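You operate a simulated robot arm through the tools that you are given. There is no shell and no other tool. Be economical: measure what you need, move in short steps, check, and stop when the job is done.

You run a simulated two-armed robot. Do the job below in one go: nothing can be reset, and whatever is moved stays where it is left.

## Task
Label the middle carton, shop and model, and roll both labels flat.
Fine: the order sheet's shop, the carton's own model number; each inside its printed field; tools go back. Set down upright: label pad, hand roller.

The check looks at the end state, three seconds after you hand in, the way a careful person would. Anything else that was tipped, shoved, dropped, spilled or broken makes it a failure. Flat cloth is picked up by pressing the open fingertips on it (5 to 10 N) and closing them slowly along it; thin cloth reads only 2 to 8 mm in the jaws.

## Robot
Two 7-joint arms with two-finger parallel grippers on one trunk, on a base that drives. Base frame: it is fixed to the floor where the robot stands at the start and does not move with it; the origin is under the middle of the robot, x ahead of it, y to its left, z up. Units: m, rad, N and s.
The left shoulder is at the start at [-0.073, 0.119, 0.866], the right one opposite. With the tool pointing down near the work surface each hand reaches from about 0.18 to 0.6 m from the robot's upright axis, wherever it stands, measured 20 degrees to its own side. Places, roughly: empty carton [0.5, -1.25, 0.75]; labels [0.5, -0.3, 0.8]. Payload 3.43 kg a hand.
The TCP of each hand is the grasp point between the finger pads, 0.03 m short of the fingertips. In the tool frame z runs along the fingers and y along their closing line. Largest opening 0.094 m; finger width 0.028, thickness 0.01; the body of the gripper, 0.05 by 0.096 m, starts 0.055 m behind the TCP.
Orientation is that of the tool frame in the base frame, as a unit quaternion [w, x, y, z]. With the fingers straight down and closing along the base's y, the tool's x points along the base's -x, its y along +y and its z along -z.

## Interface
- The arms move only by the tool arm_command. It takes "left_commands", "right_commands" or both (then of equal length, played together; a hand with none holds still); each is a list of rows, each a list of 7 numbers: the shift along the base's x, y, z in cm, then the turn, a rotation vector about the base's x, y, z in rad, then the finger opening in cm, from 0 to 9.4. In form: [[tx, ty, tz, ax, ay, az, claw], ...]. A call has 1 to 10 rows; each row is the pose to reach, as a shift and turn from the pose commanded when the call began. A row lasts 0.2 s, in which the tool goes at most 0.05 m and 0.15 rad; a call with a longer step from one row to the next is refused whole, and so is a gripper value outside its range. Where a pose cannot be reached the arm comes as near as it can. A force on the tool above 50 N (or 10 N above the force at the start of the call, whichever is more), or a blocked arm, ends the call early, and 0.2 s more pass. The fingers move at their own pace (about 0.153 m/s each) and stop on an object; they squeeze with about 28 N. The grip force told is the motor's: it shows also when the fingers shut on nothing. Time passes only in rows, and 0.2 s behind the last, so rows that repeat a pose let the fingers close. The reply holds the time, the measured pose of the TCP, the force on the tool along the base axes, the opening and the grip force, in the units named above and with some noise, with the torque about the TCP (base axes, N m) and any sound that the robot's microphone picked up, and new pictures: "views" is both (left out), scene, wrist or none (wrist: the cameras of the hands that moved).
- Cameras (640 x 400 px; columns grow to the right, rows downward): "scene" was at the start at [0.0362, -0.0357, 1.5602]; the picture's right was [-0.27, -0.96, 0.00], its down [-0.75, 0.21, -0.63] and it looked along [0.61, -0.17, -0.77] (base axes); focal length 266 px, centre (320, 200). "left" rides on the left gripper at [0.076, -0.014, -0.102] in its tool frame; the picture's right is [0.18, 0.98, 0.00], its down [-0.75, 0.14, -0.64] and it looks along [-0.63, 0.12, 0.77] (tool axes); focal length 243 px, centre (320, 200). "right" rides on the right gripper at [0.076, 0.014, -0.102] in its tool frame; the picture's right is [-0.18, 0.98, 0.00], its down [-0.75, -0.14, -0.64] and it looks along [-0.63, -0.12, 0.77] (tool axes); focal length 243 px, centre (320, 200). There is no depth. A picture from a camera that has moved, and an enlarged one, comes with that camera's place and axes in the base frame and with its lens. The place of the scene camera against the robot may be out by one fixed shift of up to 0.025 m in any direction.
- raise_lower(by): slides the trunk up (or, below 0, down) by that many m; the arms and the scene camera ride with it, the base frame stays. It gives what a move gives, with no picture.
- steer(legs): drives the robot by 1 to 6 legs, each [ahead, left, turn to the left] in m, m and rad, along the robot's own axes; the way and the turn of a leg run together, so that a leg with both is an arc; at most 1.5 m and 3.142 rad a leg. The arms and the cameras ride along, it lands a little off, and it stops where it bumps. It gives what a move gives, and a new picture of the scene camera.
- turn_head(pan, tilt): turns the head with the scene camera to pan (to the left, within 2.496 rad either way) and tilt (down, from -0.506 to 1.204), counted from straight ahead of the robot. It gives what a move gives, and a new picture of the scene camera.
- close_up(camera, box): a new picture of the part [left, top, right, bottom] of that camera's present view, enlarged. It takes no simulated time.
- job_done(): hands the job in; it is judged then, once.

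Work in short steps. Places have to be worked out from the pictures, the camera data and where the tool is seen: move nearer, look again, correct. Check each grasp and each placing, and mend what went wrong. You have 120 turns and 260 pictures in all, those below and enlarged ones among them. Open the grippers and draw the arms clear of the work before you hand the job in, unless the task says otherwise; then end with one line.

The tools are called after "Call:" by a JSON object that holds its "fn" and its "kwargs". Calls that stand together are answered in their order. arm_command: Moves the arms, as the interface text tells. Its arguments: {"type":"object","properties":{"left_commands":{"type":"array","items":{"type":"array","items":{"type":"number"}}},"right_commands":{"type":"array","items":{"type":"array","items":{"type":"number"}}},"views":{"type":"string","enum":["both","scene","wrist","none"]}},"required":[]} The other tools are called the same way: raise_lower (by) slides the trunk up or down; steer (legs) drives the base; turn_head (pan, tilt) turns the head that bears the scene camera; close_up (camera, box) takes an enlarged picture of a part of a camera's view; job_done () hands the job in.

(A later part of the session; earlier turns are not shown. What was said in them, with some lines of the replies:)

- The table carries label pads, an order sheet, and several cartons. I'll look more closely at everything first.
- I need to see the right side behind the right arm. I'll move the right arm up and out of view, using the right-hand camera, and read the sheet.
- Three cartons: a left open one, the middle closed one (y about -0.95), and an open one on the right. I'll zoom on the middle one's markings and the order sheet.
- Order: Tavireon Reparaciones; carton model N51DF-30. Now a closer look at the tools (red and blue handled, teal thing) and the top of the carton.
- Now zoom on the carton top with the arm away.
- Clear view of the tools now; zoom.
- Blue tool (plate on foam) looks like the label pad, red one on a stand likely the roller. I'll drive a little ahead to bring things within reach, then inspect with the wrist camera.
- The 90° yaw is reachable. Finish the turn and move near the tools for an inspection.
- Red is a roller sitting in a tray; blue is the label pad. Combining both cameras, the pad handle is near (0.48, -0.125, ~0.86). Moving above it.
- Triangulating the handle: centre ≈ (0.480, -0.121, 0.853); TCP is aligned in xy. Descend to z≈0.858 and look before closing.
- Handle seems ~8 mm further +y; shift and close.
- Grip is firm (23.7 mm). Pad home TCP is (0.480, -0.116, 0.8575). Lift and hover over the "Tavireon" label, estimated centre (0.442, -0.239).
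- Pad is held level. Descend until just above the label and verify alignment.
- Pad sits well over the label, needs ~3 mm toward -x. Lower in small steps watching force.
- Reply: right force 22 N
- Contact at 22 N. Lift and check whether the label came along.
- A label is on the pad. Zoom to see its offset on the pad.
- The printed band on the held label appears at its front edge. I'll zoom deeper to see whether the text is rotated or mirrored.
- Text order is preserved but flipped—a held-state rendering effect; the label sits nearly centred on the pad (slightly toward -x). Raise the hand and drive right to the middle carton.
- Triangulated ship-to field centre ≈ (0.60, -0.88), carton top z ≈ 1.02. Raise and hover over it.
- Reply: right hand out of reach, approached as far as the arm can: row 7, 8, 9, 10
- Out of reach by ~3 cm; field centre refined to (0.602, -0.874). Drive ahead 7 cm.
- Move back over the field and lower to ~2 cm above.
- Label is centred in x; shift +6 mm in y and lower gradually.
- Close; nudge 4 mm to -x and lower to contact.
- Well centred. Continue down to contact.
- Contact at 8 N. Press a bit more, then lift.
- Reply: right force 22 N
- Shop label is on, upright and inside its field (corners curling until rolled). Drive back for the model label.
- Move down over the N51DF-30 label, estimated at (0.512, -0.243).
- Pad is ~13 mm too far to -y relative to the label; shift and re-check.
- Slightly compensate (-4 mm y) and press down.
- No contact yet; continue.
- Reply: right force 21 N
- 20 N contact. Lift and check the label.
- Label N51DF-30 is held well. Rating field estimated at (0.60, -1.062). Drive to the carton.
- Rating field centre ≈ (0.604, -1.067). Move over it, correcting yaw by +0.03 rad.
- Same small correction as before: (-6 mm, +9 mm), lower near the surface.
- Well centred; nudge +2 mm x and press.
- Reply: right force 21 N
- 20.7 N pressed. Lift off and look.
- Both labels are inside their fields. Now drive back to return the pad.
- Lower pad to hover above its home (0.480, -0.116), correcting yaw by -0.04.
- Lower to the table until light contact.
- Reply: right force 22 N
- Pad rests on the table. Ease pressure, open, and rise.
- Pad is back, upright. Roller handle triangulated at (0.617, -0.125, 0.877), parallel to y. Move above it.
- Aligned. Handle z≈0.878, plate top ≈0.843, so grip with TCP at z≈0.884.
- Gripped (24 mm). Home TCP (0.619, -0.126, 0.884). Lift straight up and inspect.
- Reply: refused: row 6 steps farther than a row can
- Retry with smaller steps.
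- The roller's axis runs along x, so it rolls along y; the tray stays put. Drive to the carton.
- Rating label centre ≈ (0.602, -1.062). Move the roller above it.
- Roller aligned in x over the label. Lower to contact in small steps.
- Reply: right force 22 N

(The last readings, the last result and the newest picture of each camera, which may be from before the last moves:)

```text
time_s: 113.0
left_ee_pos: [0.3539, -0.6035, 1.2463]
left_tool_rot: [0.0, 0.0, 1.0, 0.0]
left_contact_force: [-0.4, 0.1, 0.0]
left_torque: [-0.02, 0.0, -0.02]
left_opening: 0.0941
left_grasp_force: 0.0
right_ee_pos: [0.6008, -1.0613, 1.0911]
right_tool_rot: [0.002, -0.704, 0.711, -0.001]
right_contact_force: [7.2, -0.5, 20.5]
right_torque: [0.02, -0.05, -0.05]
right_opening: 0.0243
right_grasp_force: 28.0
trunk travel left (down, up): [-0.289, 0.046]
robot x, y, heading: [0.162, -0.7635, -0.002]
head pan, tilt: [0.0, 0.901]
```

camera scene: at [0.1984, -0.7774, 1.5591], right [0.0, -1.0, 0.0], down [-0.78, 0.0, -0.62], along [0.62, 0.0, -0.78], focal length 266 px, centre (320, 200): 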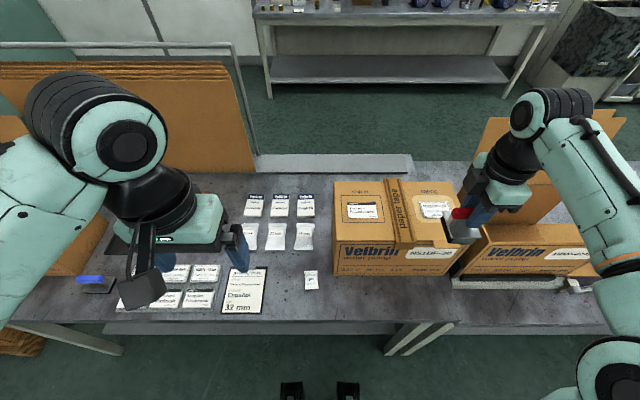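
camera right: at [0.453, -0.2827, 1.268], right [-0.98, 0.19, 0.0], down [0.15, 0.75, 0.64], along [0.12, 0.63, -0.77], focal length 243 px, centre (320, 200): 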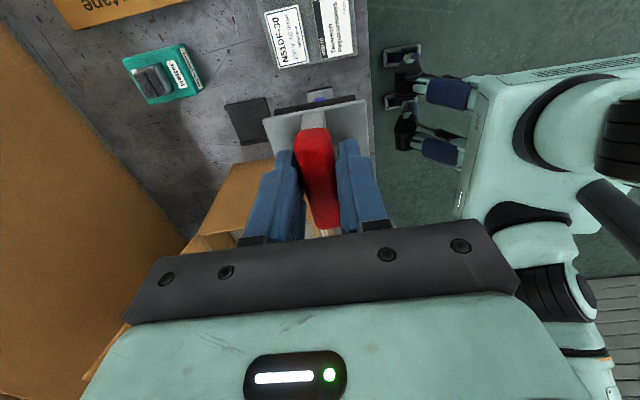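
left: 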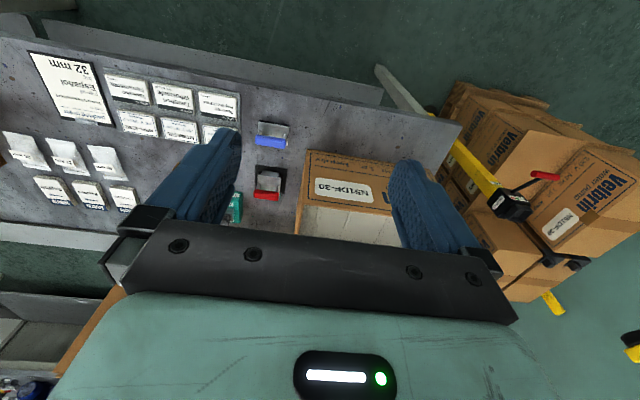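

20 N contact. Roll outward to +y, then back.

Call:
{"fn": "arm_command", "kwargs": {"right_commands": [[0, 1, 0, 0, 0, 0, 0], [0, 2, 0, 0, 0, 0, 0], [0, 3, 0, 0, 0, 0, 0], [0, 4, 0, 0, 0, 0, 0], [0, 4.8, 0, 0, 0, 0, 0], [0, 3.8, 0, 0, 0, 0, 0], [0, 2.8, 0, 0, 0, 0, 0], [0, 1.8, 0, 0, 0, 0, 0], [0, 0.8, 0, 0, 0, 0, 0], [0, 0, 0, 0, 0, 0, 0]], "views": "none"}}

Call:
{"fn": "arm_command", "kwargs": {"right_commands": [[0, -1, 0, 0, 0, 0, 0], [0, -2, 0, 0, 0, 0, 0], [0, -3, 0, 0, 0, 0, 0], [0, -4, 0, 0, 0, 0, 0], [0, -4.8, 0, 0, 0, 0, 0], [0, -3.8, 0, 0, 0, 0, 0], [0, -2.8, 0, 0, 0, 0, 0], [0, -1.8, 0, 0, 0, 0, 0], [0, -0.8, 0, 0, 0, 0, 0], [0, 0, 0, 0, 0, 0, 0]], "views": "scene"}}

Call:
{"fn": "close_up", "kwargs": {"camera": "scene", "box": [370, 170, 490, 250]}}

```text
time_s: 115.2
left_ee_pos: [0.3527, -0.6039, 1.2466]
left_tool_rot: [0.001, 0.0, 1.0, -0.001]
left_contact_force: [-0.6, -0.1, 0.5]
left_torque: [0.01, -0.03, 0.0]
left_opening: 0.094
left_grasp_force: 0.0
right_ee_pos: [0.6006, -1.0625, 1.0894]
right_tool_rot: [0.001, -0.703, 0.711, 0.001]
right_contact_force: [1.7, -0.3, 7.4]
right_torque: [0.2, 0.05, -0.05]
right_opening: 0.0241
right_grasp_force: 28.1
trunk travel left (down, up): [-0.289, 0.046]
robot x, y, heading: [0.1577, -0.7656, 0.004]
head pan, tilt: [0.0, 0.901]
```

```text
time_s: 117.4
left_ee_pos: [0.3532, -0.6027, 1.2463]
left_tool_rot: [-0.001, 0.0, 1.0, -0.002]
left_contact_force: [0.5, -0.5, -0.4]
left_torque: [-0.01, -0.01, -0.01]
left_opening: 0.0937
left_grasp_force: 0.0
right_ee_pos: [0.6009, -1.0605, 1.0902]
right_tool_rot: [0.001, -0.704, 0.711, 0.0]
right_contact_force: [-0.1, -0.6, -1.7]
right_torque: [-0.01, 0.01, -0.01]
right_opening: 0.024
right_grasp_force: 28.2
trunk travel left (down, up): [-0.289, 0.046]
robot x, y, heading: [0.1584, -0.7623, 0.004]
head pan, tilt: [0.0, 0.901]
camera scene: at [0.1984, -0.7772, 1.5591], right [0.0, -1.0, 0.0], down [-0.78, 0.0, -0.62], along [0.62, 0.0, -0.78], focal length 266 px, centre (320, 200)
```

scene: 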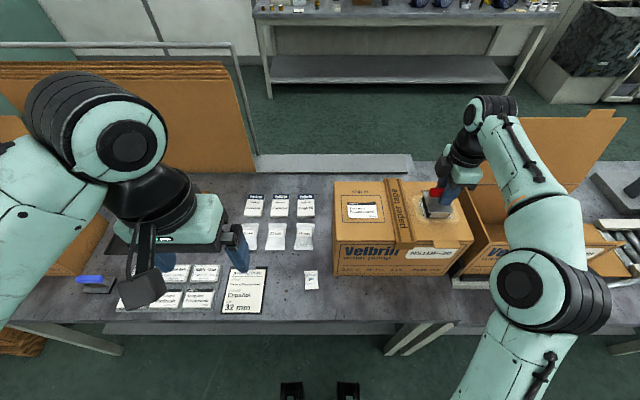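

```text
5.00 times, centred on (430, 210) of scene
camera zoom: at [0.1984, -0.7772, 1.5591], right [0.0, -1.0, 0.0], down [-0.78, 0.0, -0.62], along [0.62, 0.0, -0.78], focal length 1332 px, centre (-230, 150)
```

zoom: 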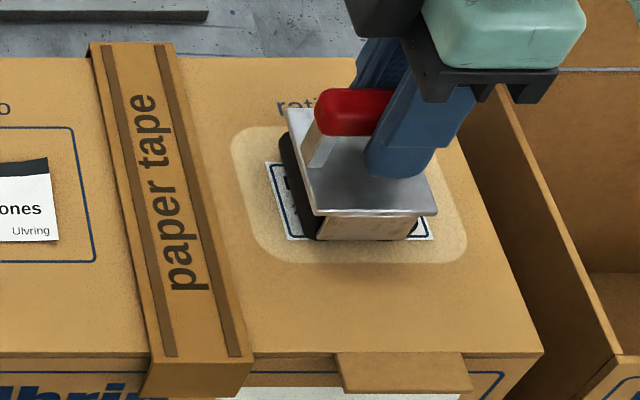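

The roller slid a little in the grip and pressure faded. Lift and look at the label.

Call:
{"fn": "arm_command", "kwargs": {"right_commands": [[0, 0, 2, 0, 0, 0, 0], [0, 0, 5, 0, 0, 0, 0], [0, -4, 7, 0, 0, 0, 0], [-3, -7, 7, 0, 0, 0, 0], [-6, -10, 7, 0, 0, 0, 0]], "views": "wrist"}}

Call:
{"fn": "close_up", "kwargs": {"camera": "scene", "box": [390, 175, 470, 235]}}

Call:
{"fn": "close_up", "kwargs": {"camera": "scene", "box": [325, 175, 405, 235]}}

```text
time_s: 118.6
left_ee_pos: [0.3537, -0.6036, 1.2463]
left_tool_rot: [0.0, 0.0, 1.0, -0.001]
left_contact_force: [1.1, -0.6, -0.5]
left_torque: [0.02, 0.01, 0.03]
left_opening: 0.094
left_grasp_force: 0.2
right_ee_pos: [0.541, -1.1625, 1.1599]
right_tool_rot: [0.001, -0.704, 0.711, 0.001]
right_contact_force: [0.0, 0.4, -2.1]
right_torque: [-0.01, -0.01, 0.0]
right_opening: 0.0244
right_grasp_force: 28.1
right hand out of reach, approached as far as the arm can: row 3
trunk travel left (down, up): [-0.289, 0.046]
robot x, y, heading: [0.1591, -0.7572, -0.005]
head pan, tilt: [0.0, 0.901]
camera right: at [0.5256, -1.2386, 1.2617], right [-0.98, 0.19, 0.0], down [0.15, 0.75, 0.64], along [0.12, 0.63, -0.77], focal length 243 px, centre (320, 200)
```

right: 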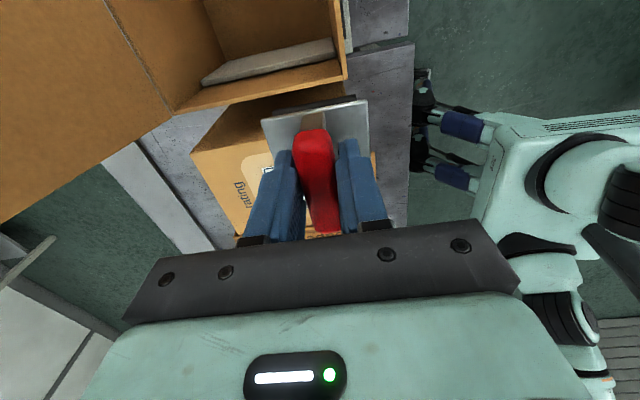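

```text
6.67 times, centred on (430, 205) of scene
camera zoom: at [0.1982, -0.7776, 1.5591], right [0.0, -1.0, 0.0], down [-0.78, 0.0, -0.62], along [0.62, 0.0, -0.78], focal length 1776 px, centre (-413, 167)
```

zoom: 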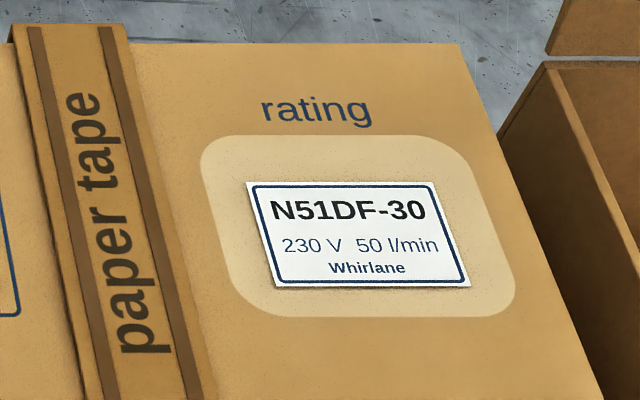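

```text
6.67 times, centred on (365, 205) of scene
camera zoom: at [0.1982, -0.7776, 1.5591], right [0.0, -1.0, 0.0], down [-0.78, 0.0, -0.62], along [0.62, 0.0, -0.78], focal length 1776 px, centre (20, 167)
```

zoom: 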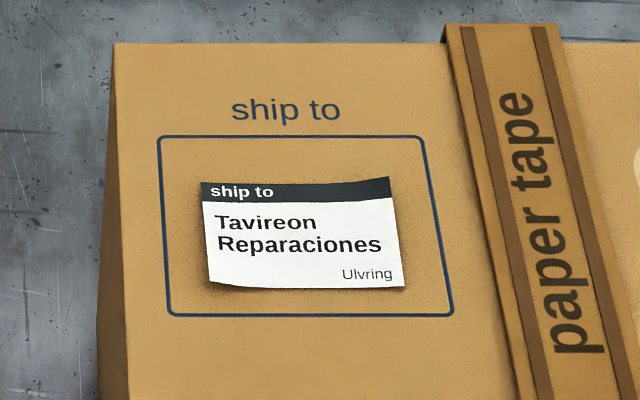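

The rating label is now flat. Move to the ship-to label (≈0.599, -0.871).

Call:
{"fn": "arm_command", "kwargs": {"right_commands": [[0, 4, 0, 0, 0, 0, 0], [1, 8, 0, 0, 0, 0, 0], [2, 12, 0, 0, 0, 0, 0], [3, 16, 0, 0, 0, 0, 0], [4, 20, 0, 0, 0, 0, 0], [5, 24, 0, 0, 0, 0, 0], [5.8, 28, 0, 0, 0, 0, 0], [5.8, 29.1, -2, 0, 0, 0, 0], [5.8, 29.1, -4.5, 0, 0, 0, 0], [5.8, 29.1, -5.5, 0, 0, 0, 0]], "views": "wrist"}}

Call:
{"fn": "close_up", "kwargs": {"camera": "scene", "box": [320, 170, 440, 250]}}

Call:
{"fn": "close_up", "kwargs": {"camera": "right", "box": [150, 20, 450, 240]}}

```text
time_s: 120.8
left_ee_pos: [0.3545, -0.6042, 1.2448]
left_tool_rot: [0.0, 0.0, 1.0, -0.001]
left_contact_force: [0.1, -0.2, -0.4]
left_torque: [0.0, -0.01, -0.01]
left_opening: 0.094
left_grasp_force: 0.0
right_ee_pos: [0.5996, -0.8688, 1.1035]
right_tool_rot: [0.001, -0.702, 0.712, 0.0]
right_contact_force: [0.0, 0.5, -2.5]
right_torque: [-0.02, 0.01, -0.03]
right_opening: 0.0241
right_grasp_force: 28.1
trunk travel left (down, up): [-0.289, 0.046]
robot x, y, heading: [0.1598, -0.7614, -0.001]
head pan, tilt: [0.0, 0.901]
camera right: at [0.5845, -0.9461, 1.2061], right [-0.98, 0.2, 0.0], down [0.15, 0.75, 0.64], along [0.13, 0.63, -0.77], focal length 243 px, centre (320, 200)
```

right: 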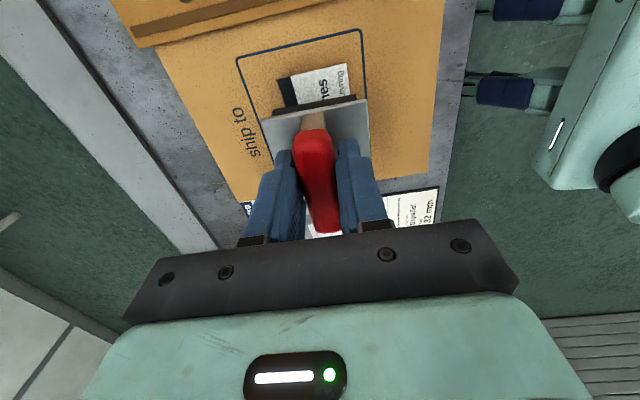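

```text
5.00 times, centred on (380, 210) of scene
camera zoom: at [0.1985, -0.7772, 1.5591], right [0.0, -1.0, 0.0], down [-0.78, 0.0, -0.62], along [0.62, 0.0, -0.78], focal length 1332 px, centre (20, 150)
```

zoom: 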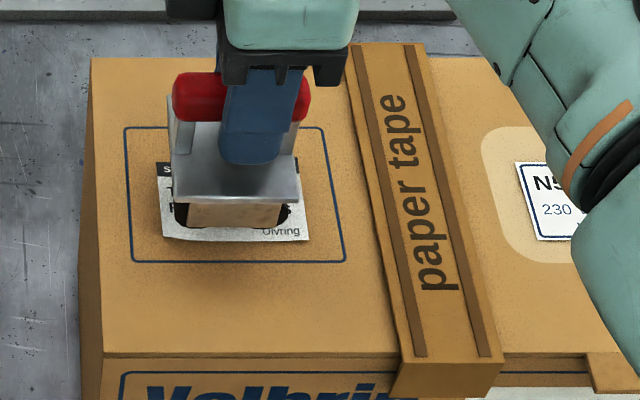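

```text
1.82 times, centred on (300, 130) of right
camera zoom: at [0.5845, -0.9461, 1.2061], right [-0.98, 0.2, 0.0], down [0.15, 0.75, 0.64], along [0.13, 0.63, -0.77], focal length 441 px, centre (356, 327)
```

zoom: 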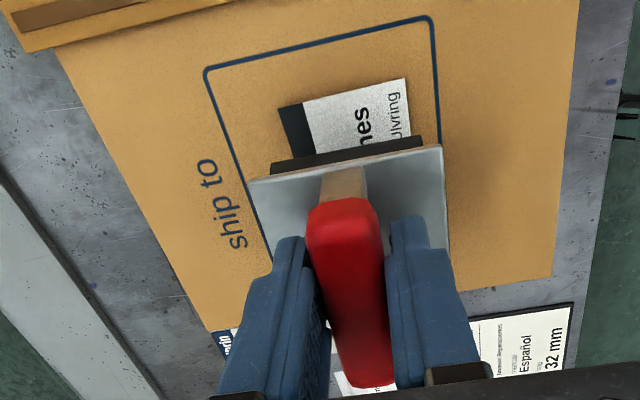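

Aligned. Descend to contact.

Call:
{"fn": "arm_command", "kwargs": {"right_commands": [[0, -0.1, -0.6, 0, 0, 0, 0], [0, -0.1, -1.1, 0, 0, 0, 0], [0, -0.1, -1.4, 0, 0, 0, 0], [0, -0.1, -1.6, 0, 0, 0, 0], [0, -0.1, -1.7, 0, 0, 0, 0], [0, -0.1, -1.7, 0, 0, 0, 0]], "views": "none"}}

```text
time_s: 122.2
left_ee_pos: [0.3533, -0.6037, 1.2463]
left_tool_rot: [0.001, 0.0, 1.0, -0.001]
left_contact_force: [-0.3, -0.8, 0.4]
left_torque: [0.03, -0.01, 0.01]
left_opening: 0.0939
left_grasp_force: 0.0
right_ee_pos: [0.5986, -0.8707, 1.0899]
right_tool_rot: [0.004, -0.703, 0.711, 0.0]
right_contact_force: [1.1, 0.9, 17.4]
right_torque: [0.1, -0.03, 0.0]
right_opening: 0.0241
right_grasp_force: 27.8
trunk travel left (down, up): [-0.289, 0.046]
robot x, y, heading: [0.1618, -0.7675, -0.003]
head pan, tilt: [0.0, 0.901]
```

17 N. Roll out to +y and back, holding slight extra pressure.

Call:
{"fn": "arm_command", "kwargs": {"right_commands": [[0, 1, -0.05, 0, 0, 0, 0], [0, 2, -0.05, 0, 0, 0, 0], [0, 3, -0.1, 0, 0, 0, 0], [0, 4, -0.1, 0, 0, 0, 0], [0, 4.8, -0.1, 0, 0, 0, 0], [0, 3.8, -0.15, 0, 0, 0, 0], [0, 2.8, -0.15, 0, 0, 0, 0], [0, 1.8, -0.2, 0, 0, 0, 0], [0, 0.8, -0.2, 0, 0, 0, 0], [0, 0, -0.2, 0, 0, 0, 0]], "views": "none"}}

```text
time_s: 124.4
left_ee_pos: [0.3531, -0.6034, 1.2462]
left_tool_rot: [0.001, 0.0, 1.0, -0.001]
left_contact_force: [-0.2, 0.0, -0.4]
left_torque: [0.0, -0.03, 0.01]
left_opening: 0.0941
left_grasp_force: 0.1
right_ee_pos: [0.5987, -0.8719, 1.086]
right_tool_rot: [0.002, -0.704, 0.711, -0.001]
right_contact_force: [1.5, -0.6, 18.7]
right_torque: [-0.03, -0.02, -0.01]
right_opening: 0.0239
right_grasp_force: 27.8
trunk travel left (down, up): [-0.289, 0.046]
robot x, y, heading: [0.1579, -0.7602, 0.001]
head pan, tilt: [0.0, 0.901]
```

Now the -y half.

Call:
{"fn": "arm_command", "kwargs": {"right_commands": [[0, -1, -0.05, 0, 0, 0, 0], [0, -2, -0.05, 0, 0, 0, 0], [0, -3, -0.1, 0, 0, 0, 0], [0, -4, -0.1, 0, 0, 0, 0], [0, -4.3, -0.1, 0, 0, 0, 0], [0, -3.3, -0.15, 0, 0, 0, 0], [0, -2.3, -0.15, 0, 0, 0, 0], [0, -1.3, -0.2, 0, 0, 0, 0], [0, -0.3, -0.2, 0, 0, 0, 0], [0, 0, -0.2, 0, 0, 0, 0]], "views": "none"}}

Call:
{"fn": "arm_command", "kwargs": {"right_commands": [[0, 0, 2, 0, 0, 0, 0], [0, 0, 5, 0, 0, 0, 0], [0, -2, 8, 0, 0, 0, 0], [-4, -4, 9, 0, 0, 0, 0], [-8, -6, 9, 0, 0, 0, 0], [-12, -8, 9, 0, 0, 0, 0]], "views": "scene"}}

Call:
{"fn": "close_up", "kwargs": {"camera": "scene", "box": [325, 175, 405, 235]}}

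```text
time_s: 126.6
left_ee_pos: [0.3529, -0.6026, 1.2464]
left_tool_rot: [0.001, 0.0, 1.0, 0.0]
left_contact_force: [0.3, -0.5, 0.4]
left_torque: [0.02, 0.0, -0.01]
left_opening: 0.094
left_grasp_force: 0.1
right_ee_pos: [0.5995, -0.8707, 1.0838]
right_tool_rot: [0.001, -0.703, 0.711, 0.0]
right_contact_force: [-1.7, -0.8, 17.3]
right_torque: [-0.02, -0.02, 0.01]
right_opening: 0.024
right_grasp_force: 27.4
trunk travel left (down, up): [-0.289, 0.046]
robot x, y, heading: [0.1593, -0.7601, 0.003]
head pan, tilt: [0.0, 0.901]
```

```text
time_s: 128.0
left_ee_pos: [0.3516, -0.6037, 1.2469]
left_tool_rot: [0.001, 0.0, 1.0, -0.001]
left_contact_force: [-0.4, 0.4, 0.5]
left_torque: [0.04, -0.04, 0.01]
left_opening: 0.0941
left_grasp_force: 0.1
right_ee_pos: [0.4775, -0.9522, 1.174]
right_tool_rot: [0.002, -0.703, 0.711, 0.0]
right_contact_force: [0.6, 0.3, -1.3]
right_torque: [0.0, 0.0, 0.02]
right_opening: 0.024
right_grasp_force: 27.7
trunk travel left (down, up): [-0.289, 0.046]
robot x, y, heading: [0.164, -0.7629, -0.003]
head pan, tilt: [0.0, 0.901]
camera scene: at [0.1966, -0.778, 1.5591], right [0.0, -1.0, 0.0], down [-0.78, 0.0, -0.62], along [0.62, 0.0, -0.78], focal length 266 px, centre (320, 200)
```

scene: 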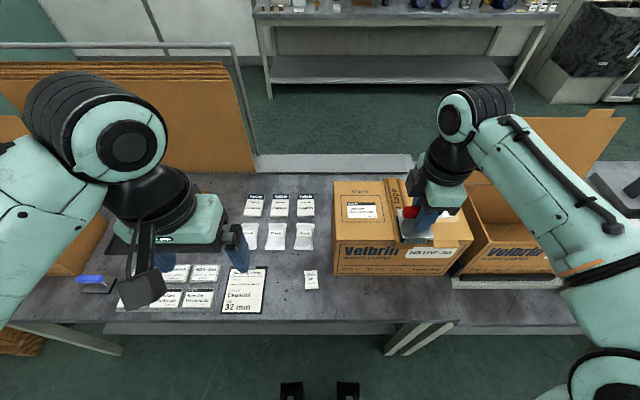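

```text
6.67 times, centred on (365, 205) of scene
camera zoom: at [0.1966, -0.778, 1.5591], right [0.0, -1.0, 0.0], down [-0.78, 0.0, -0.62], along [0.62, 0.0, -0.78], focal length 1776 px, centre (20, 167)
```

zoom: 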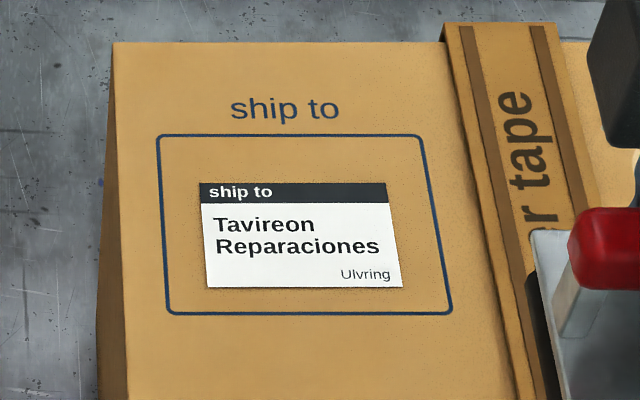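

Ship-to label is flat. The rating label's -y half had fading pressure, so I'll give it one more pass.

Call:
{"fn": "arm_command", "kwargs": {"right_commands": [[4, -3, 0, 0, 0, 0, 0], [8, -6, 0, 0, 0, 0, 0], [11, -9, 0, 0, 0, 0, 0], [12.3, -10.9, -1, 0, 0, 0, 0], [12.3, -10.9, -4, 0, 0, 0, 0], [12.3, -10.9, -7, 0, 0, 0, 0], [12.3, -10.9, -8, 0, 0, 0, 0], [12.3, -10.9, -8.5, 0, 0, 0, 0], [12.3, -10.9, -8.8, 0, 0, 0, 0], [12.3, -10.9, -8.8, 0, 0, 0, 0]], "views": "none"}}

Call:
{"fn": "close_up", "kwargs": {"camera": "scene", "box": [370, 170, 490, 250]}}

```text
time_s: 130.2
left_ee_pos: [0.3529, -0.6033, 1.2455]
left_tool_rot: [0.0, 0.0, 1.0, -0.001]
left_contact_force: [-0.3, -0.8, -0.1]
left_torque: [0.03, 0.0, 0.01]
left_opening: 0.0939
left_grasp_force: 0.0
right_ee_pos: [0.6023, -1.0608, 1.0855]
right_tool_rot: [0.0, -0.703, 0.711, 0.001]
right_contact_force: [-0.7, -0.4, -1.8]
right_torque: [-0.03, -0.03, 0.0]
right_opening: 0.0243
right_grasp_force: 27.7
trunk travel left (down, up): [-0.289, 0.046]
robot x, y, heading: [0.1595, -0.7606, 0.001]
head pan, tilt: [0.0, 0.901]
```

```text
5.00 times, centred on (430, 210) of scene
camera zoom: at [0.1984, -0.7773, 1.5591], right [0.0, -1.0, 0.0], down [-0.78, 0.0, -0.62], along [0.62, 0.0, -0.78], focal length 1332 px, centre (-230, 150)
```

zoom: 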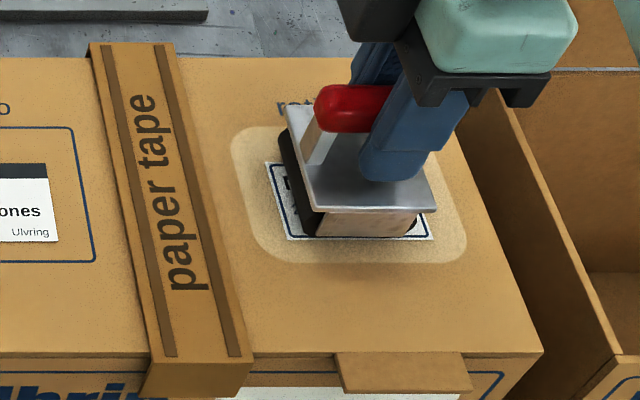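

Call:
{"fn": "arm_command", "kwargs": {"right_commands": [[0, 0, -0.2, 0, 0, 0, 0], [0, 0, -0.4, 0, 0, 0, 0], [0, 0, -0.5, 0, 0, 0, 0], [0, 0, -0.5, 0, 0, 0, 0]], "views": "none"}}

```text
time_s: 131.2
left_ee_pos: [0.3527, -0.602, 1.246]
left_tool_rot: [0.001, 0.0, 1.0, -0.001]
left_contact_force: [0.1, 0.0, 0.8]
left_torque: [-0.01, 0.0, 0.01]
left_opening: 0.0938
left_grasp_force: 0.1
right_ee_pos: [0.6031, -1.06, 1.0829]
right_tool_rot: [0.002, -0.703, 0.711, -0.001]
right_contact_force: [0.8, -0.2, 20.7]
right_torque: [0.03, -0.02, -0.03]
right_opening: 0.0245
right_grasp_force: 27.9
trunk travel left (down, up): [-0.289, 0.046]
robot x, y, heading: [0.1597, -0.7619, -0.002]
head pan, tilt: [0.0, 0.901]
```

Call:
{"fn": "arm_command", "kwargs": {"right_commands": [[0, -1.2, 0, 0, 0, 0, 0], [0, -2.4, -0.05, 0, 0, 0, 0], [0, -3.6, -0.05, 0, 0, 0, 0], [0, -4.5, -0.05, 0, 0, 0, 0], [0, -3, -0.1, 0, 0, 0, 0], [0, -1.5, -0.1, 0, 0, 0, 0], [0, 0, -0.1, 0, 0, 0, 0], [0, 1.5, -0.1, 0, 0, 0, 0], [0, 3, -0.15, 0, 0, 0, 0], [0, 4.5, -0.15, 0, 0, 0, 0]], "views": "none"}}

Call:
{"fn": "arm_command", "kwargs": {"right_commands": [[0, 0, 2, 0, 0, 0, 0], [0, -2, 5, 0, 0, 0, 0], [0, -4, 8, 0, 0, 0, 0], [-4, -6, 9, 0, 0, 0, 0], [-8, -8, 9, 0, 0, 0, 0], [-12, -10, 9, 0, 0, 0, 0], [-14, -13, 9, 0, 0, 0, 0]], "views": "none"}}

Call:
{"fn": "close_up", "kwargs": {"camera": "scene", "box": [320, 160, 480, 260]}}

```text
time_s: 133.4
left_ee_pos: [0.3531, -0.6047, 1.2466]
left_tool_rot: [0.002, 0.0, 1.0, -0.001]
left_contact_force: [0.3, 1.1, -1.2]
left_torque: [0.01, -0.02, -0.03]
left_opening: 0.0941
left_grasp_force: 0.1
right_ee_pos: [0.6024, -1.0177, 1.0801]
right_tool_rot: [0.001, -0.702, 0.712, -0.002]
right_contact_force: [5.5, -6.6, 12.2]
right_torque: [-0.11, -0.17, -0.04]
right_opening: 0.0241
right_grasp_force: 28.0
trunk travel left (down, up): [-0.289, 0.046]
robot x, y, heading: [0.1581, -0.7616, 0.001]
head pan, tilt: [0.0, 0.901]
```

```text
time_s: 135.0
left_ee_pos: [0.3535, -0.6047, 1.2463]
left_tool_rot: [0.001, 0.0, 1.0, -0.001]
left_contact_force: [0.4, 0.7, -0.5]
left_torque: [0.0, 0.0, -0.02]
left_opening: 0.094
left_grasp_force: 0.1
right_ee_pos: [0.4593, -1.1469, 1.1663]
right_tool_rot: [0.002, -0.703, 0.711, 0.001]
right_contact_force: [0.7, -0.9, -2.4]
right_torque: [0.0, 0.05, 0.01]
right_opening: 0.0241
right_grasp_force: 28.2
trunk travel left (down, up): [-0.289, 0.046]
robot x, y, heading: [0.1619, -0.7613, -0.0]
head pan, tilt: [0.0, 0.901]
```

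```text
4.00 times, centred on (400, 210) of scene
camera zoom: at [0.1981, -0.7781, 1.5591], right [0.0, -1.0, 0.0], down [-0.78, 0.0, -0.62], along [0.62, 0.0, -0.78], focal length 1066 px, centre (0, 160)
```

zoom: 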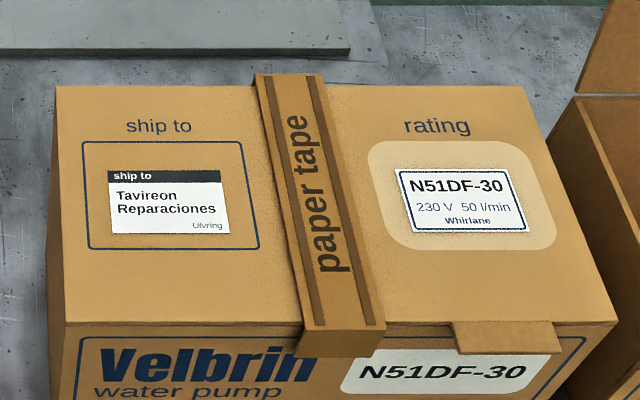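

Both labels are flat and in their fields. Drive back to return the roller to its tray.

Call:
{"fn": "steer", "kwargs": {"legs": [[-0.02, 0.85, 0]]}}

Call:
{"fn": "close_up", "kwargs": {"camera": "scene", "box": [340, 190, 460, 290]}}

```text
time_s: 142.9
left_ee_pos: [0.3295, 0.2499, 1.2458]
left_tool_rot: [0.0, -0.003, 1.0, -0.001]
left_contact_force: [-0.3, 0.5, 0.5]
left_torque: [-0.03, -0.03, 0.05]
left_opening: 0.094
left_grasp_force: 0.0
right_ee_pos: [0.4406, -0.2915, 1.1685]
right_tool_rot: [0.0, -0.705, 0.709, 0.0]
right_contact_force: [0.9, 0.7, -1.7]
right_torque: [-0.01, 0.01, -0.01]
right_opening: 0.024
right_grasp_force: 28.1
trunk travel left (down, up): [-0.289, 0.046]
robot x, y, heading: [0.1355, 0.0913, 0.007]
head pan, tilt: [0.0, 0.901]
camera scene: at [0.1753, 0.0756, 1.5591], right [0.01, -1.0, 0.0], down [-0.78, 0.0, -0.62], along [0.62, 0.0, -0.78], focal length 266 px, centre (320, 200)
```

scene: 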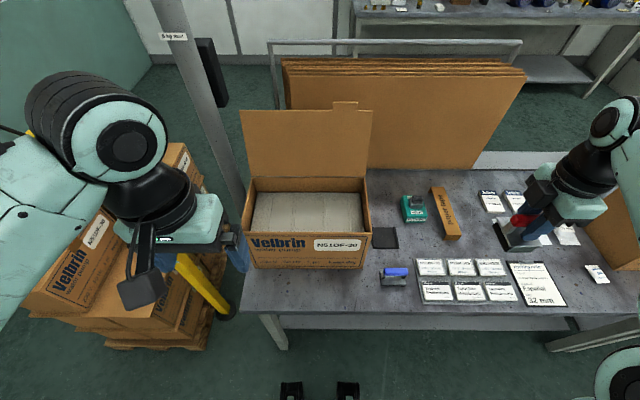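

```text
4.00 times, centred on (400, 240) of scene
camera zoom: at [0.1753, 0.0756, 1.5591], right [0.01, -1.0, 0.0], down [-0.78, 0.0, -0.62], along [0.62, 0.0, -0.78], focal length 1066 px, centre (0, 40)
```

zoom: 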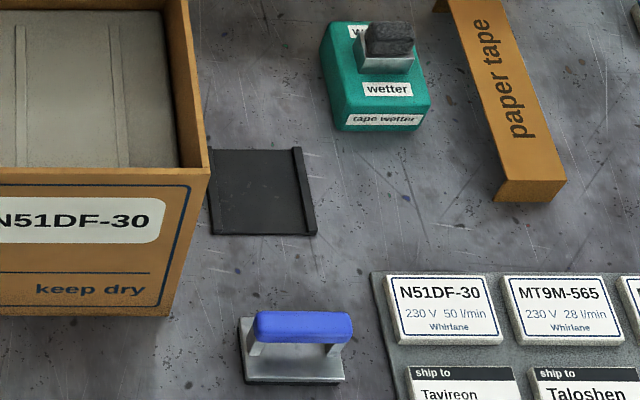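

Move over the tray at height, then descend partway.

Call:
{"fn": "arm_command", "kwargs": {"right_commands": [[3, 3, 0, 0, 0, 0, 0], [6, 6, 0, 0, 0, 0, 0], [9, 9, 0, 0, 0, 0, 0], [12, 12, 0, 0, 0, 0, 0], [15, 14.5, 0, 0, 0, 0, 0], [17.8, 16.5, -2, 0, 0, 0, 0], [17.8, 16.5, -6, 0, 0, 0, 0], [17.8, 16.5, -10.5, 0, 0, 0, 0], [17.8, 16.5, -15, 0, 0, 0, 0], [17.8, 16.5, -19, 0, 0, 0, 0]], "views": "none"}}

Call:
{"fn": "arm_command", "kwargs": {"right_commands": [[0, 0, -3, 0, 0, 0, 0], [0, 0, -6, 0, 0, 0, 0], [0, 0, -7.5, 0, 0, 0, 0], [0, 0, -7.5, 0, 0, 0, 0]]}}

Call:
{"fn": "close_up", "kwargs": {"camera": "scene", "box": [350, 195, 450, 265]}}

Call:
{"fn": "close_up", "kwargs": {"camera": "right", "box": [200, 40, 440, 240]}}

```text
time_s: 145.1
left_ee_pos: [0.3299, 0.2503, 1.2459]
left_tool_rot: [0.0, -0.004, 1.0, -0.001]
left_contact_force: [0.5, 0.3, 0.6]
left_torque: [-0.02, -0.04, -0.01]
left_opening: 0.0941
left_grasp_force: 0.0
right_ee_pos: [0.6204, -0.1284, 0.9778]
right_tool_rot: [0.001, -0.705, 0.709, 0.001]
right_contact_force: [-0.5, 0.7, -1.0]
right_torque: [0.01, 0.02, -0.01]
right_opening: 0.0241
right_grasp_force: 28.2
right hand out of reach, approached as far as the arm can: row 6
trunk travel left (down, up): [-0.289, 0.046]
robot x, y, heading: [0.1366, 0.0906, 0.007]
head pan, tilt: [0.0, 0.901]
```

```text
time_s: 146.1
left_ee_pos: [0.3296, 0.2506, 1.2465]
left_tool_rot: [0.001, -0.004, 1.0, -0.001]
left_contact_force: [-0.2, 0.3, 0.0]
left_torque: [0.03, 0.02, 0.03]
left_opening: 0.0941
left_grasp_force: 0.0
right_ee_pos: [0.6186, -0.1255, 0.9042]
right_tool_rot: [0.0, -0.705, 0.709, 0.002]
right_contact_force: [1.3, -0.6, -2.1]
right_torque: [0.01, 0.01, 0.01]
right_opening: 0.024
right_grasp_force: 28.0
trunk travel left (down, up): [-0.289, 0.046]
robot x, y, heading: [0.1357, 0.0904, 0.011]
head pan, tilt: [0.0, 0.901]
camera scene: at [0.1753, 0.0756, 1.5591], right [0.01, -1.0, 0.0], down [-0.78, 0.0, -0.62], along [0.62, 0.0, -0.78], focal length 266 px, centre (320, 200)
camera right: at [0.6042, -0.2014, 1.0061], right [-0.98, 0.19, 0.0], down [0.14, 0.75, 0.64], along [0.12, 0.63, -0.77], focal length 243 px, centre (320, 200)
```

scene: 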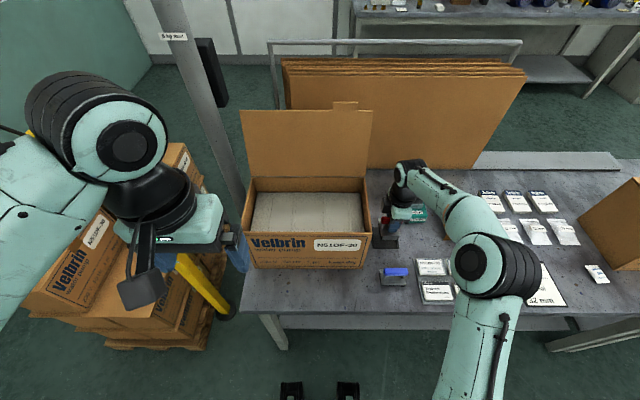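
right: 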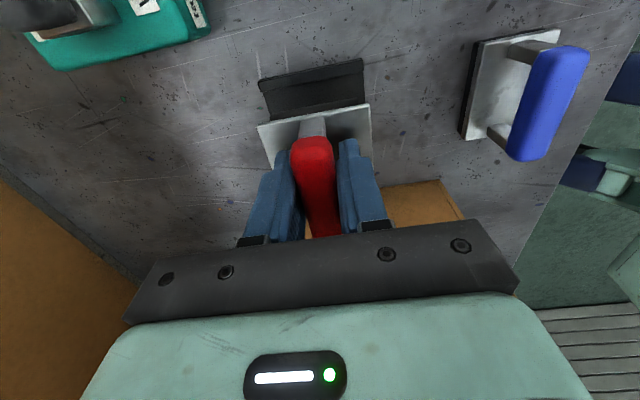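

```text
5.71 times, centred on (400, 230) of scene
camera zoom: at [0.1753, 0.0756, 1.5591], right [0.01, -1.0, 0.0], down [-0.78, 0.0, -0.62], along [0.62, 0.0, -0.78], focal length 1522 px, centre (-137, 29)
```

zoom: 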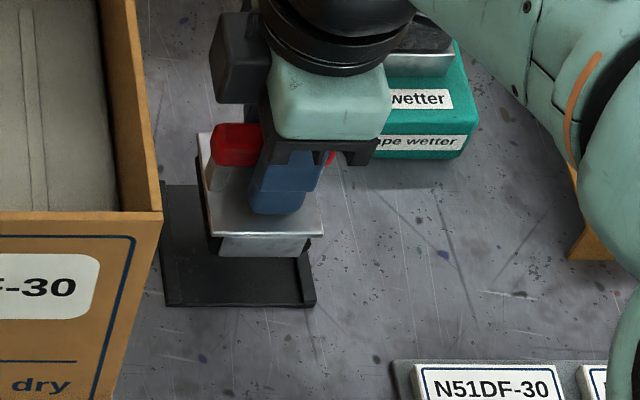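

```text
2.00 times, centred on (320, 140) of right
camera zoom: at [0.6042, -0.2014, 1.0061], right [-0.98, 0.19, 0.0], down [0.14, 0.75, 0.64], along [0.12, 0.63, -0.77], focal length 485 px, centre (320, 320)
```

zoom: 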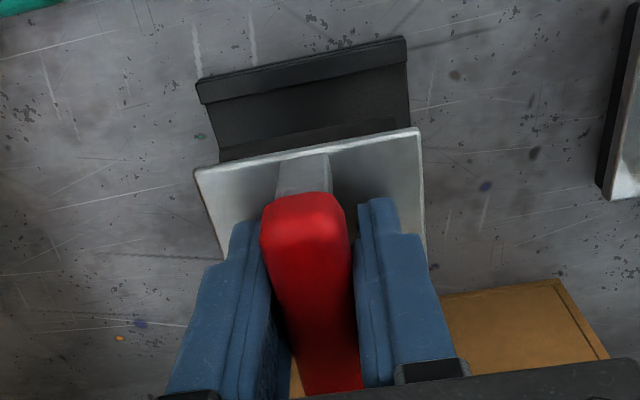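

Alignment matches the home position. Lower into the tray in small steps.

Call:
{"fn": "arm_command", "kwargs": {"right_commands": [[0, 0, -0.8, 0, 0, 0, 0], [0, 0, -1.6, 0, 0, 0, 0], [0, 0, -2.2, 0, 0, 0, 0], [0, 0, -2.6, 0, 0, 0, 0], [0, 0, -2.6, 0, 0, 0, 0]], "views": "wrist"}}

Call:
{"fn": "close_up", "kwargs": {"camera": "scene", "box": [350, 195, 450, 265]}}

```text
time_s: 147.3
left_ee_pos: [0.3284, 0.2513, 1.2463]
left_tool_rot: [0.0, -0.003, 1.0, -0.001]
left_contact_force: [-0.1, 0.1, -0.3]
left_torque: [0.01, -0.01, 0.0]
left_opening: 0.0939
left_grasp_force: 0.0
right_ee_pos: [0.618, -0.1265, 0.8769]
right_tool_rot: [0.001, -0.705, 0.709, 0.001]
right_contact_force: [0.1, 1.0, -2.1]
right_torque: [0.01, 0.0, -0.01]
right_opening: 0.0239
right_grasp_force: 27.6
trunk travel left (down, up): [-0.289, 0.046]
robot x, y, heading: [0.1356, 0.0897, 0.008]
head pan, tilt: [0.0, 0.901]
camera right: at [0.6037, -0.2024, 0.9797], right [-0.98, 0.19, 0.0], down [0.15, 0.75, 0.64], along [0.12, 0.63, -0.77], focal length 243 px, centre (320, 200)
```

right: 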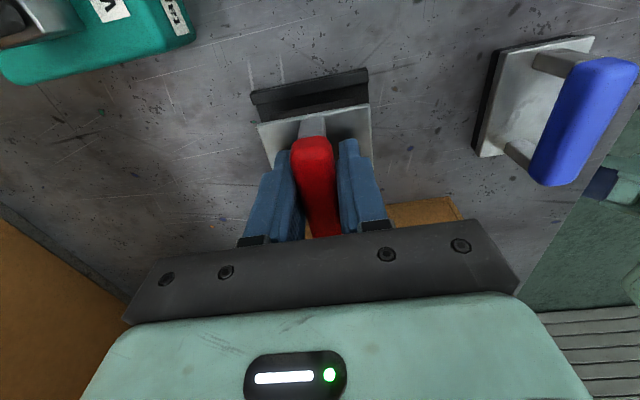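

```text
5.71 times, centred on (400, 230) of scene
camera zoom: at [0.1753, 0.0756, 1.5591], right [0.01, -1.0, 0.0], down [-0.78, 0.0, -0.62], along [0.62, 0.0, -0.78], focal length 1522 px, centre (-137, 29)
```

zoom: 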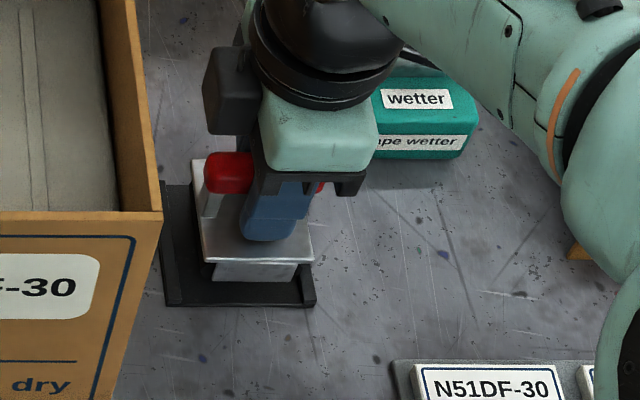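

Nearly down; nudge +3 mm in y to match the original placement and continue to contact.

Call:
{"fn": "arm_command", "kwargs": {"right_commands": [[0.05, 0.3, 0, 0, 0, 0, 0], [0.05, 0.3, -0.2, 0, 0, 0, 0], [0.05, 0.3, -0.4, 0, 0, 0, 0], [0.05, 0.3, -0.5, 0, 0, 0, 0], [0.05, 0.3, -0.5, 0, 0, 0, 0]], "views": "none"}}

```text
time_s: 148.5
left_ee_pos: [0.3289, 0.2501, 1.2463]
left_tool_rot: [0.0, -0.004, 1.0, -0.001]
left_contact_force: [0.4, 0.1, 0.5]
left_torque: [0.03, -0.01, 0.02]
left_opening: 0.0941
left_grasp_force: 0.0
right_ee_pos: [0.6186, -0.1231, 0.8715]
right_tool_rot: [0.0, -0.705, 0.709, 0.001]
right_contact_force: [-0.4, -1.0, -1.8]
right_torque: [-0.03, -0.01, 0.0]
right_opening: 0.0241
right_grasp_force: 28.0
trunk travel left (down, up): [-0.289, 0.046]
robot x, y, heading: [0.1374, 0.0897, 0.006]
head pan, tilt: [0.0, 0.901]
```

Call:
{"fn": "arm_command", "kwargs": {"right_commands": [[0, 0, -0.15, 0, 0, 0, 0], [0, 0, -0.3, 0, 0, 0, 0], [0, 0, -0.3, 0, 0, 0, 0]], "views": "none"}}

Call:
{"fn": "close_up", "kwargs": {"camera": "scene", "box": [360, 200, 440, 260]}}

```text
time_s: 149.3
left_ee_pos: [0.328, 0.2506, 1.2453]
left_tool_rot: [0.0, -0.003, 1.0, -0.001]
left_contact_force: [-0.5, 0.5, 0.5]
left_torque: [-0.02, -0.01, -0.01]
left_opening: 0.0939
left_grasp_force: 0.0
right_ee_pos: [0.6187, -0.1222, 0.869]
right_tool_rot: [0.001, -0.705, 0.709, 0.001]
right_contact_force: [-0.2, -0.3, -1.3]
right_torque: [0.01, 0.01, -0.01]
right_opening: 0.024
right_grasp_force: 28.1
trunk travel left (down, up): [-0.289, 0.046]
robot x, y, heading: [0.1372, 0.0887, 0.008]
head pan, tilt: [0.0, 0.901]
```

```text
6.67 times, centred on (400, 230) of scene
camera zoom: at [0.1754, 0.0756, 1.5591], right [0.01, -1.0, 0.0], down [-0.78, 0.0, -0.62], along [0.62, 0.0, -0.78], focal length 1776 px, centre (-213, 0)
```

zoom: 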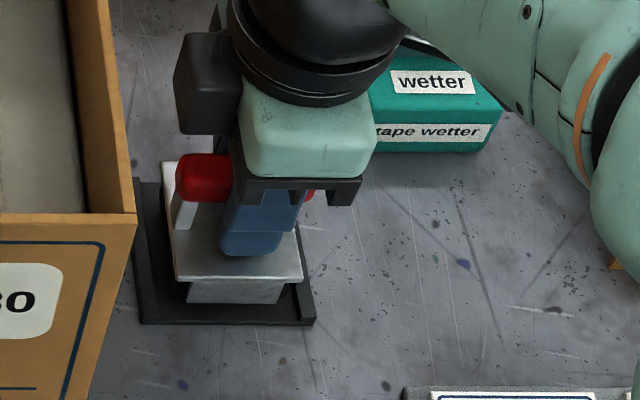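

Placement matches the original picture. Continue the last millimetres.

Call:
{"fn": "arm_command", "kwargs": {"right_commands": [[0, 0, -0.15, 0, 0, 0, 0], [0, 0, -0.3, 0, 0, 0, 0], [0, 0, -0.3, 0, 0, 0, 0]], "views": "none"}}

```text
time_s: 150.1
left_ee_pos: [0.3274, 0.2513, 1.2456]
left_tool_rot: [0.001, -0.003, 1.0, -0.001]
left_contact_force: [0.0, 0.4, 1.0]
left_torque: [0.01, 0.01, 0.0]
left_opening: 0.0941
left_grasp_force: 0.1
right_ee_pos: [0.6179, -0.1226, 0.8685]
right_tool_rot: [0.003, -0.706, 0.708, -0.001]
right_contact_force: [-2.6, 0.2, 16.4]
right_torque: [0.05, 0.11, 0.01]
right_opening: 0.0241
right_grasp_force: 27.9
trunk travel left (down, up): [-0.289, 0.046]
robot x, y, heading: [0.1413, 0.0913, 0.009]
head pan, tilt: [0.0, 0.901]
```

Contact. Ease off, open the fingers, and rise clear.

Call:
{"fn": "arm_command", "kwargs": {"right_commands": [[0, 0, 0.2, 0, 0, 0, 0], [0, 0, 0.2, 0, 0, 0, 3], [0, 0, 0.2, 0, 0, 0, 6], [0, 0, 0.3, 0, 0, 0, 9.4], [0, 0, 0.3, 0, 0, 0, 9.4], [0, 0, 3, 0, 0, 0, 9.4], [0, 0, 7, 0, 0, 0, 9.4], [0, 0, 11, 0, 0, 0, 9.4], [0, 0, 15, 0, 0, 0, 9.4], [0, 0, 19, 0, 0, 0, 9.4]], "views": "wrist"}}

Call:
{"fn": "arm_command", "kwargs": {"right_commands": [[-3, -3, 2, 0, 0, 0, 9.4], [-6, -6, 4, 0, 0, 0, 9.4], [-9, -9, 6, 0, 0, 0, 9.4], [-12, -12, 8, 0, 0, 0, 9.4], [-15, -15, 9, 0, 0, 0, 9.4], [-18, -18, 10, 0, 0, 0, 9.4], [-21, -20, 11, 0, 0, 0, 9.4], [-24, -22, 12, 0, 0, 0, 9.4]], "views": "scene"}}

Call:
{"fn": "close_up", "kwargs": {"camera": "scene", "box": [340, 190, 500, 300]}}

```text
time_s: 152.3
left_ee_pos: [0.3298, 0.2517, 1.2469]
left_tool_rot: [0.0, -0.004, 1.0, 0.0]
left_contact_force: [0.3, -0.2, 0.4]
left_torque: [-0.04, 0.01, 0.03]
left_opening: 0.0939
left_grasp_force: 0.1
right_ee_pos: [0.6169, -0.1229, 1.0551]
right_tool_rot: [0.0, -0.706, 0.708, 0.0]
right_contact_force: [0.6, 0.2, -0.2]
right_torque: [-0.03, -0.02, 0.01]
right_opening: 0.0944
right_grasp_force: 0.0
trunk travel left (down, up): [-0.289, 0.046]
robot x, y, heading: [0.1351, 0.0894, 0.007]
head pan, tilt: [0.0, 0.901]
camera right: at [0.6028, -0.1991, 1.1579], right [-0.98, 0.19, 0.0], down [0.14, 0.75, 0.64], along [0.12, 0.63, -0.77], focal length 243 px, centre (320, 200)
```

right: 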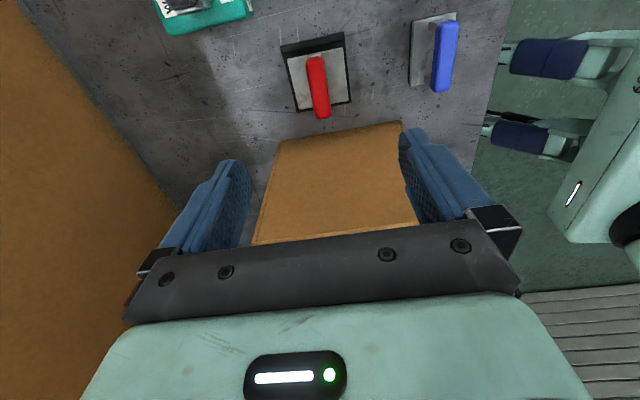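

```text
time_s: 154.1
left_ee_pos: [0.3283, 0.25, 1.2469]
left_tool_rot: [0.001, -0.003, 1.0, -0.001]
left_contact_force: [-0.1, -0.2, 1.5]
left_torque: [0.03, 0.0, -0.03]
left_opening: 0.094
left_grasp_force: 0.0
right_ee_pos: [0.3772, -0.3402, 1.1771]
right_tool_rot: [0.001, -0.705, 0.709, 0.0]
right_contact_force: [0.6, 0.1, -0.2]
right_torque: [0.0, -0.01, -0.01]
right_opening: 0.0937
right_grasp_force: 0.0
trunk travel left (down, up): [-0.289, 0.046]
robot x, y, heading: [0.1378, 0.0903, 0.007]
head pan, tilt: [0.0, 0.901]
camera scene: at [0.1743, 0.0754, 1.5591], right [0.01, -1.0, 0.0], down [-0.78, 0.0, -0.62], along [0.62, 0.0, -0.78], focal length 266 px, centre (320, 200)
```

scene: 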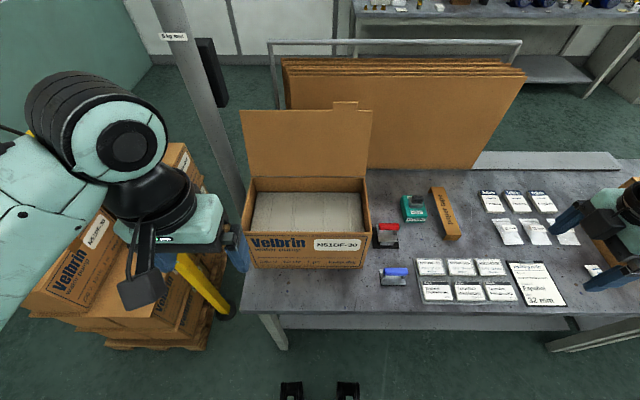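

```text
3.64 times, centred on (420, 245) of scene
camera zoom: at [0.1743, 0.0754, 1.5591], right [0.01, -1.0, 0.0], down [-0.78, 0.0, -0.62], along [0.62, 0.0, -0.78], focal length 969 px, centre (-44, 36)
```

zoom: 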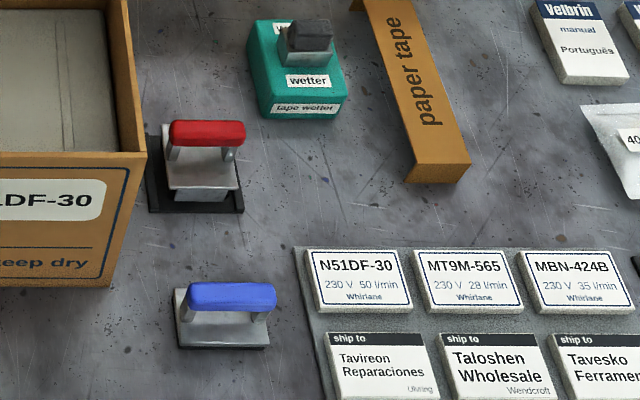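

Both tools stand upright in their places, both labels are flat inside their fields, and the arms are clear. Handing in.

Call:
{"fn": "job_done", "kwargs": {}}

```text
The job is handed in.
```

The middle carton is labelled: the "Tavireon Reparaciones" label is in the ship-to field and "N51DF-30" is in the rating field. Both labels look rolled flat, and the label pad and hand roller are back upright in their places.
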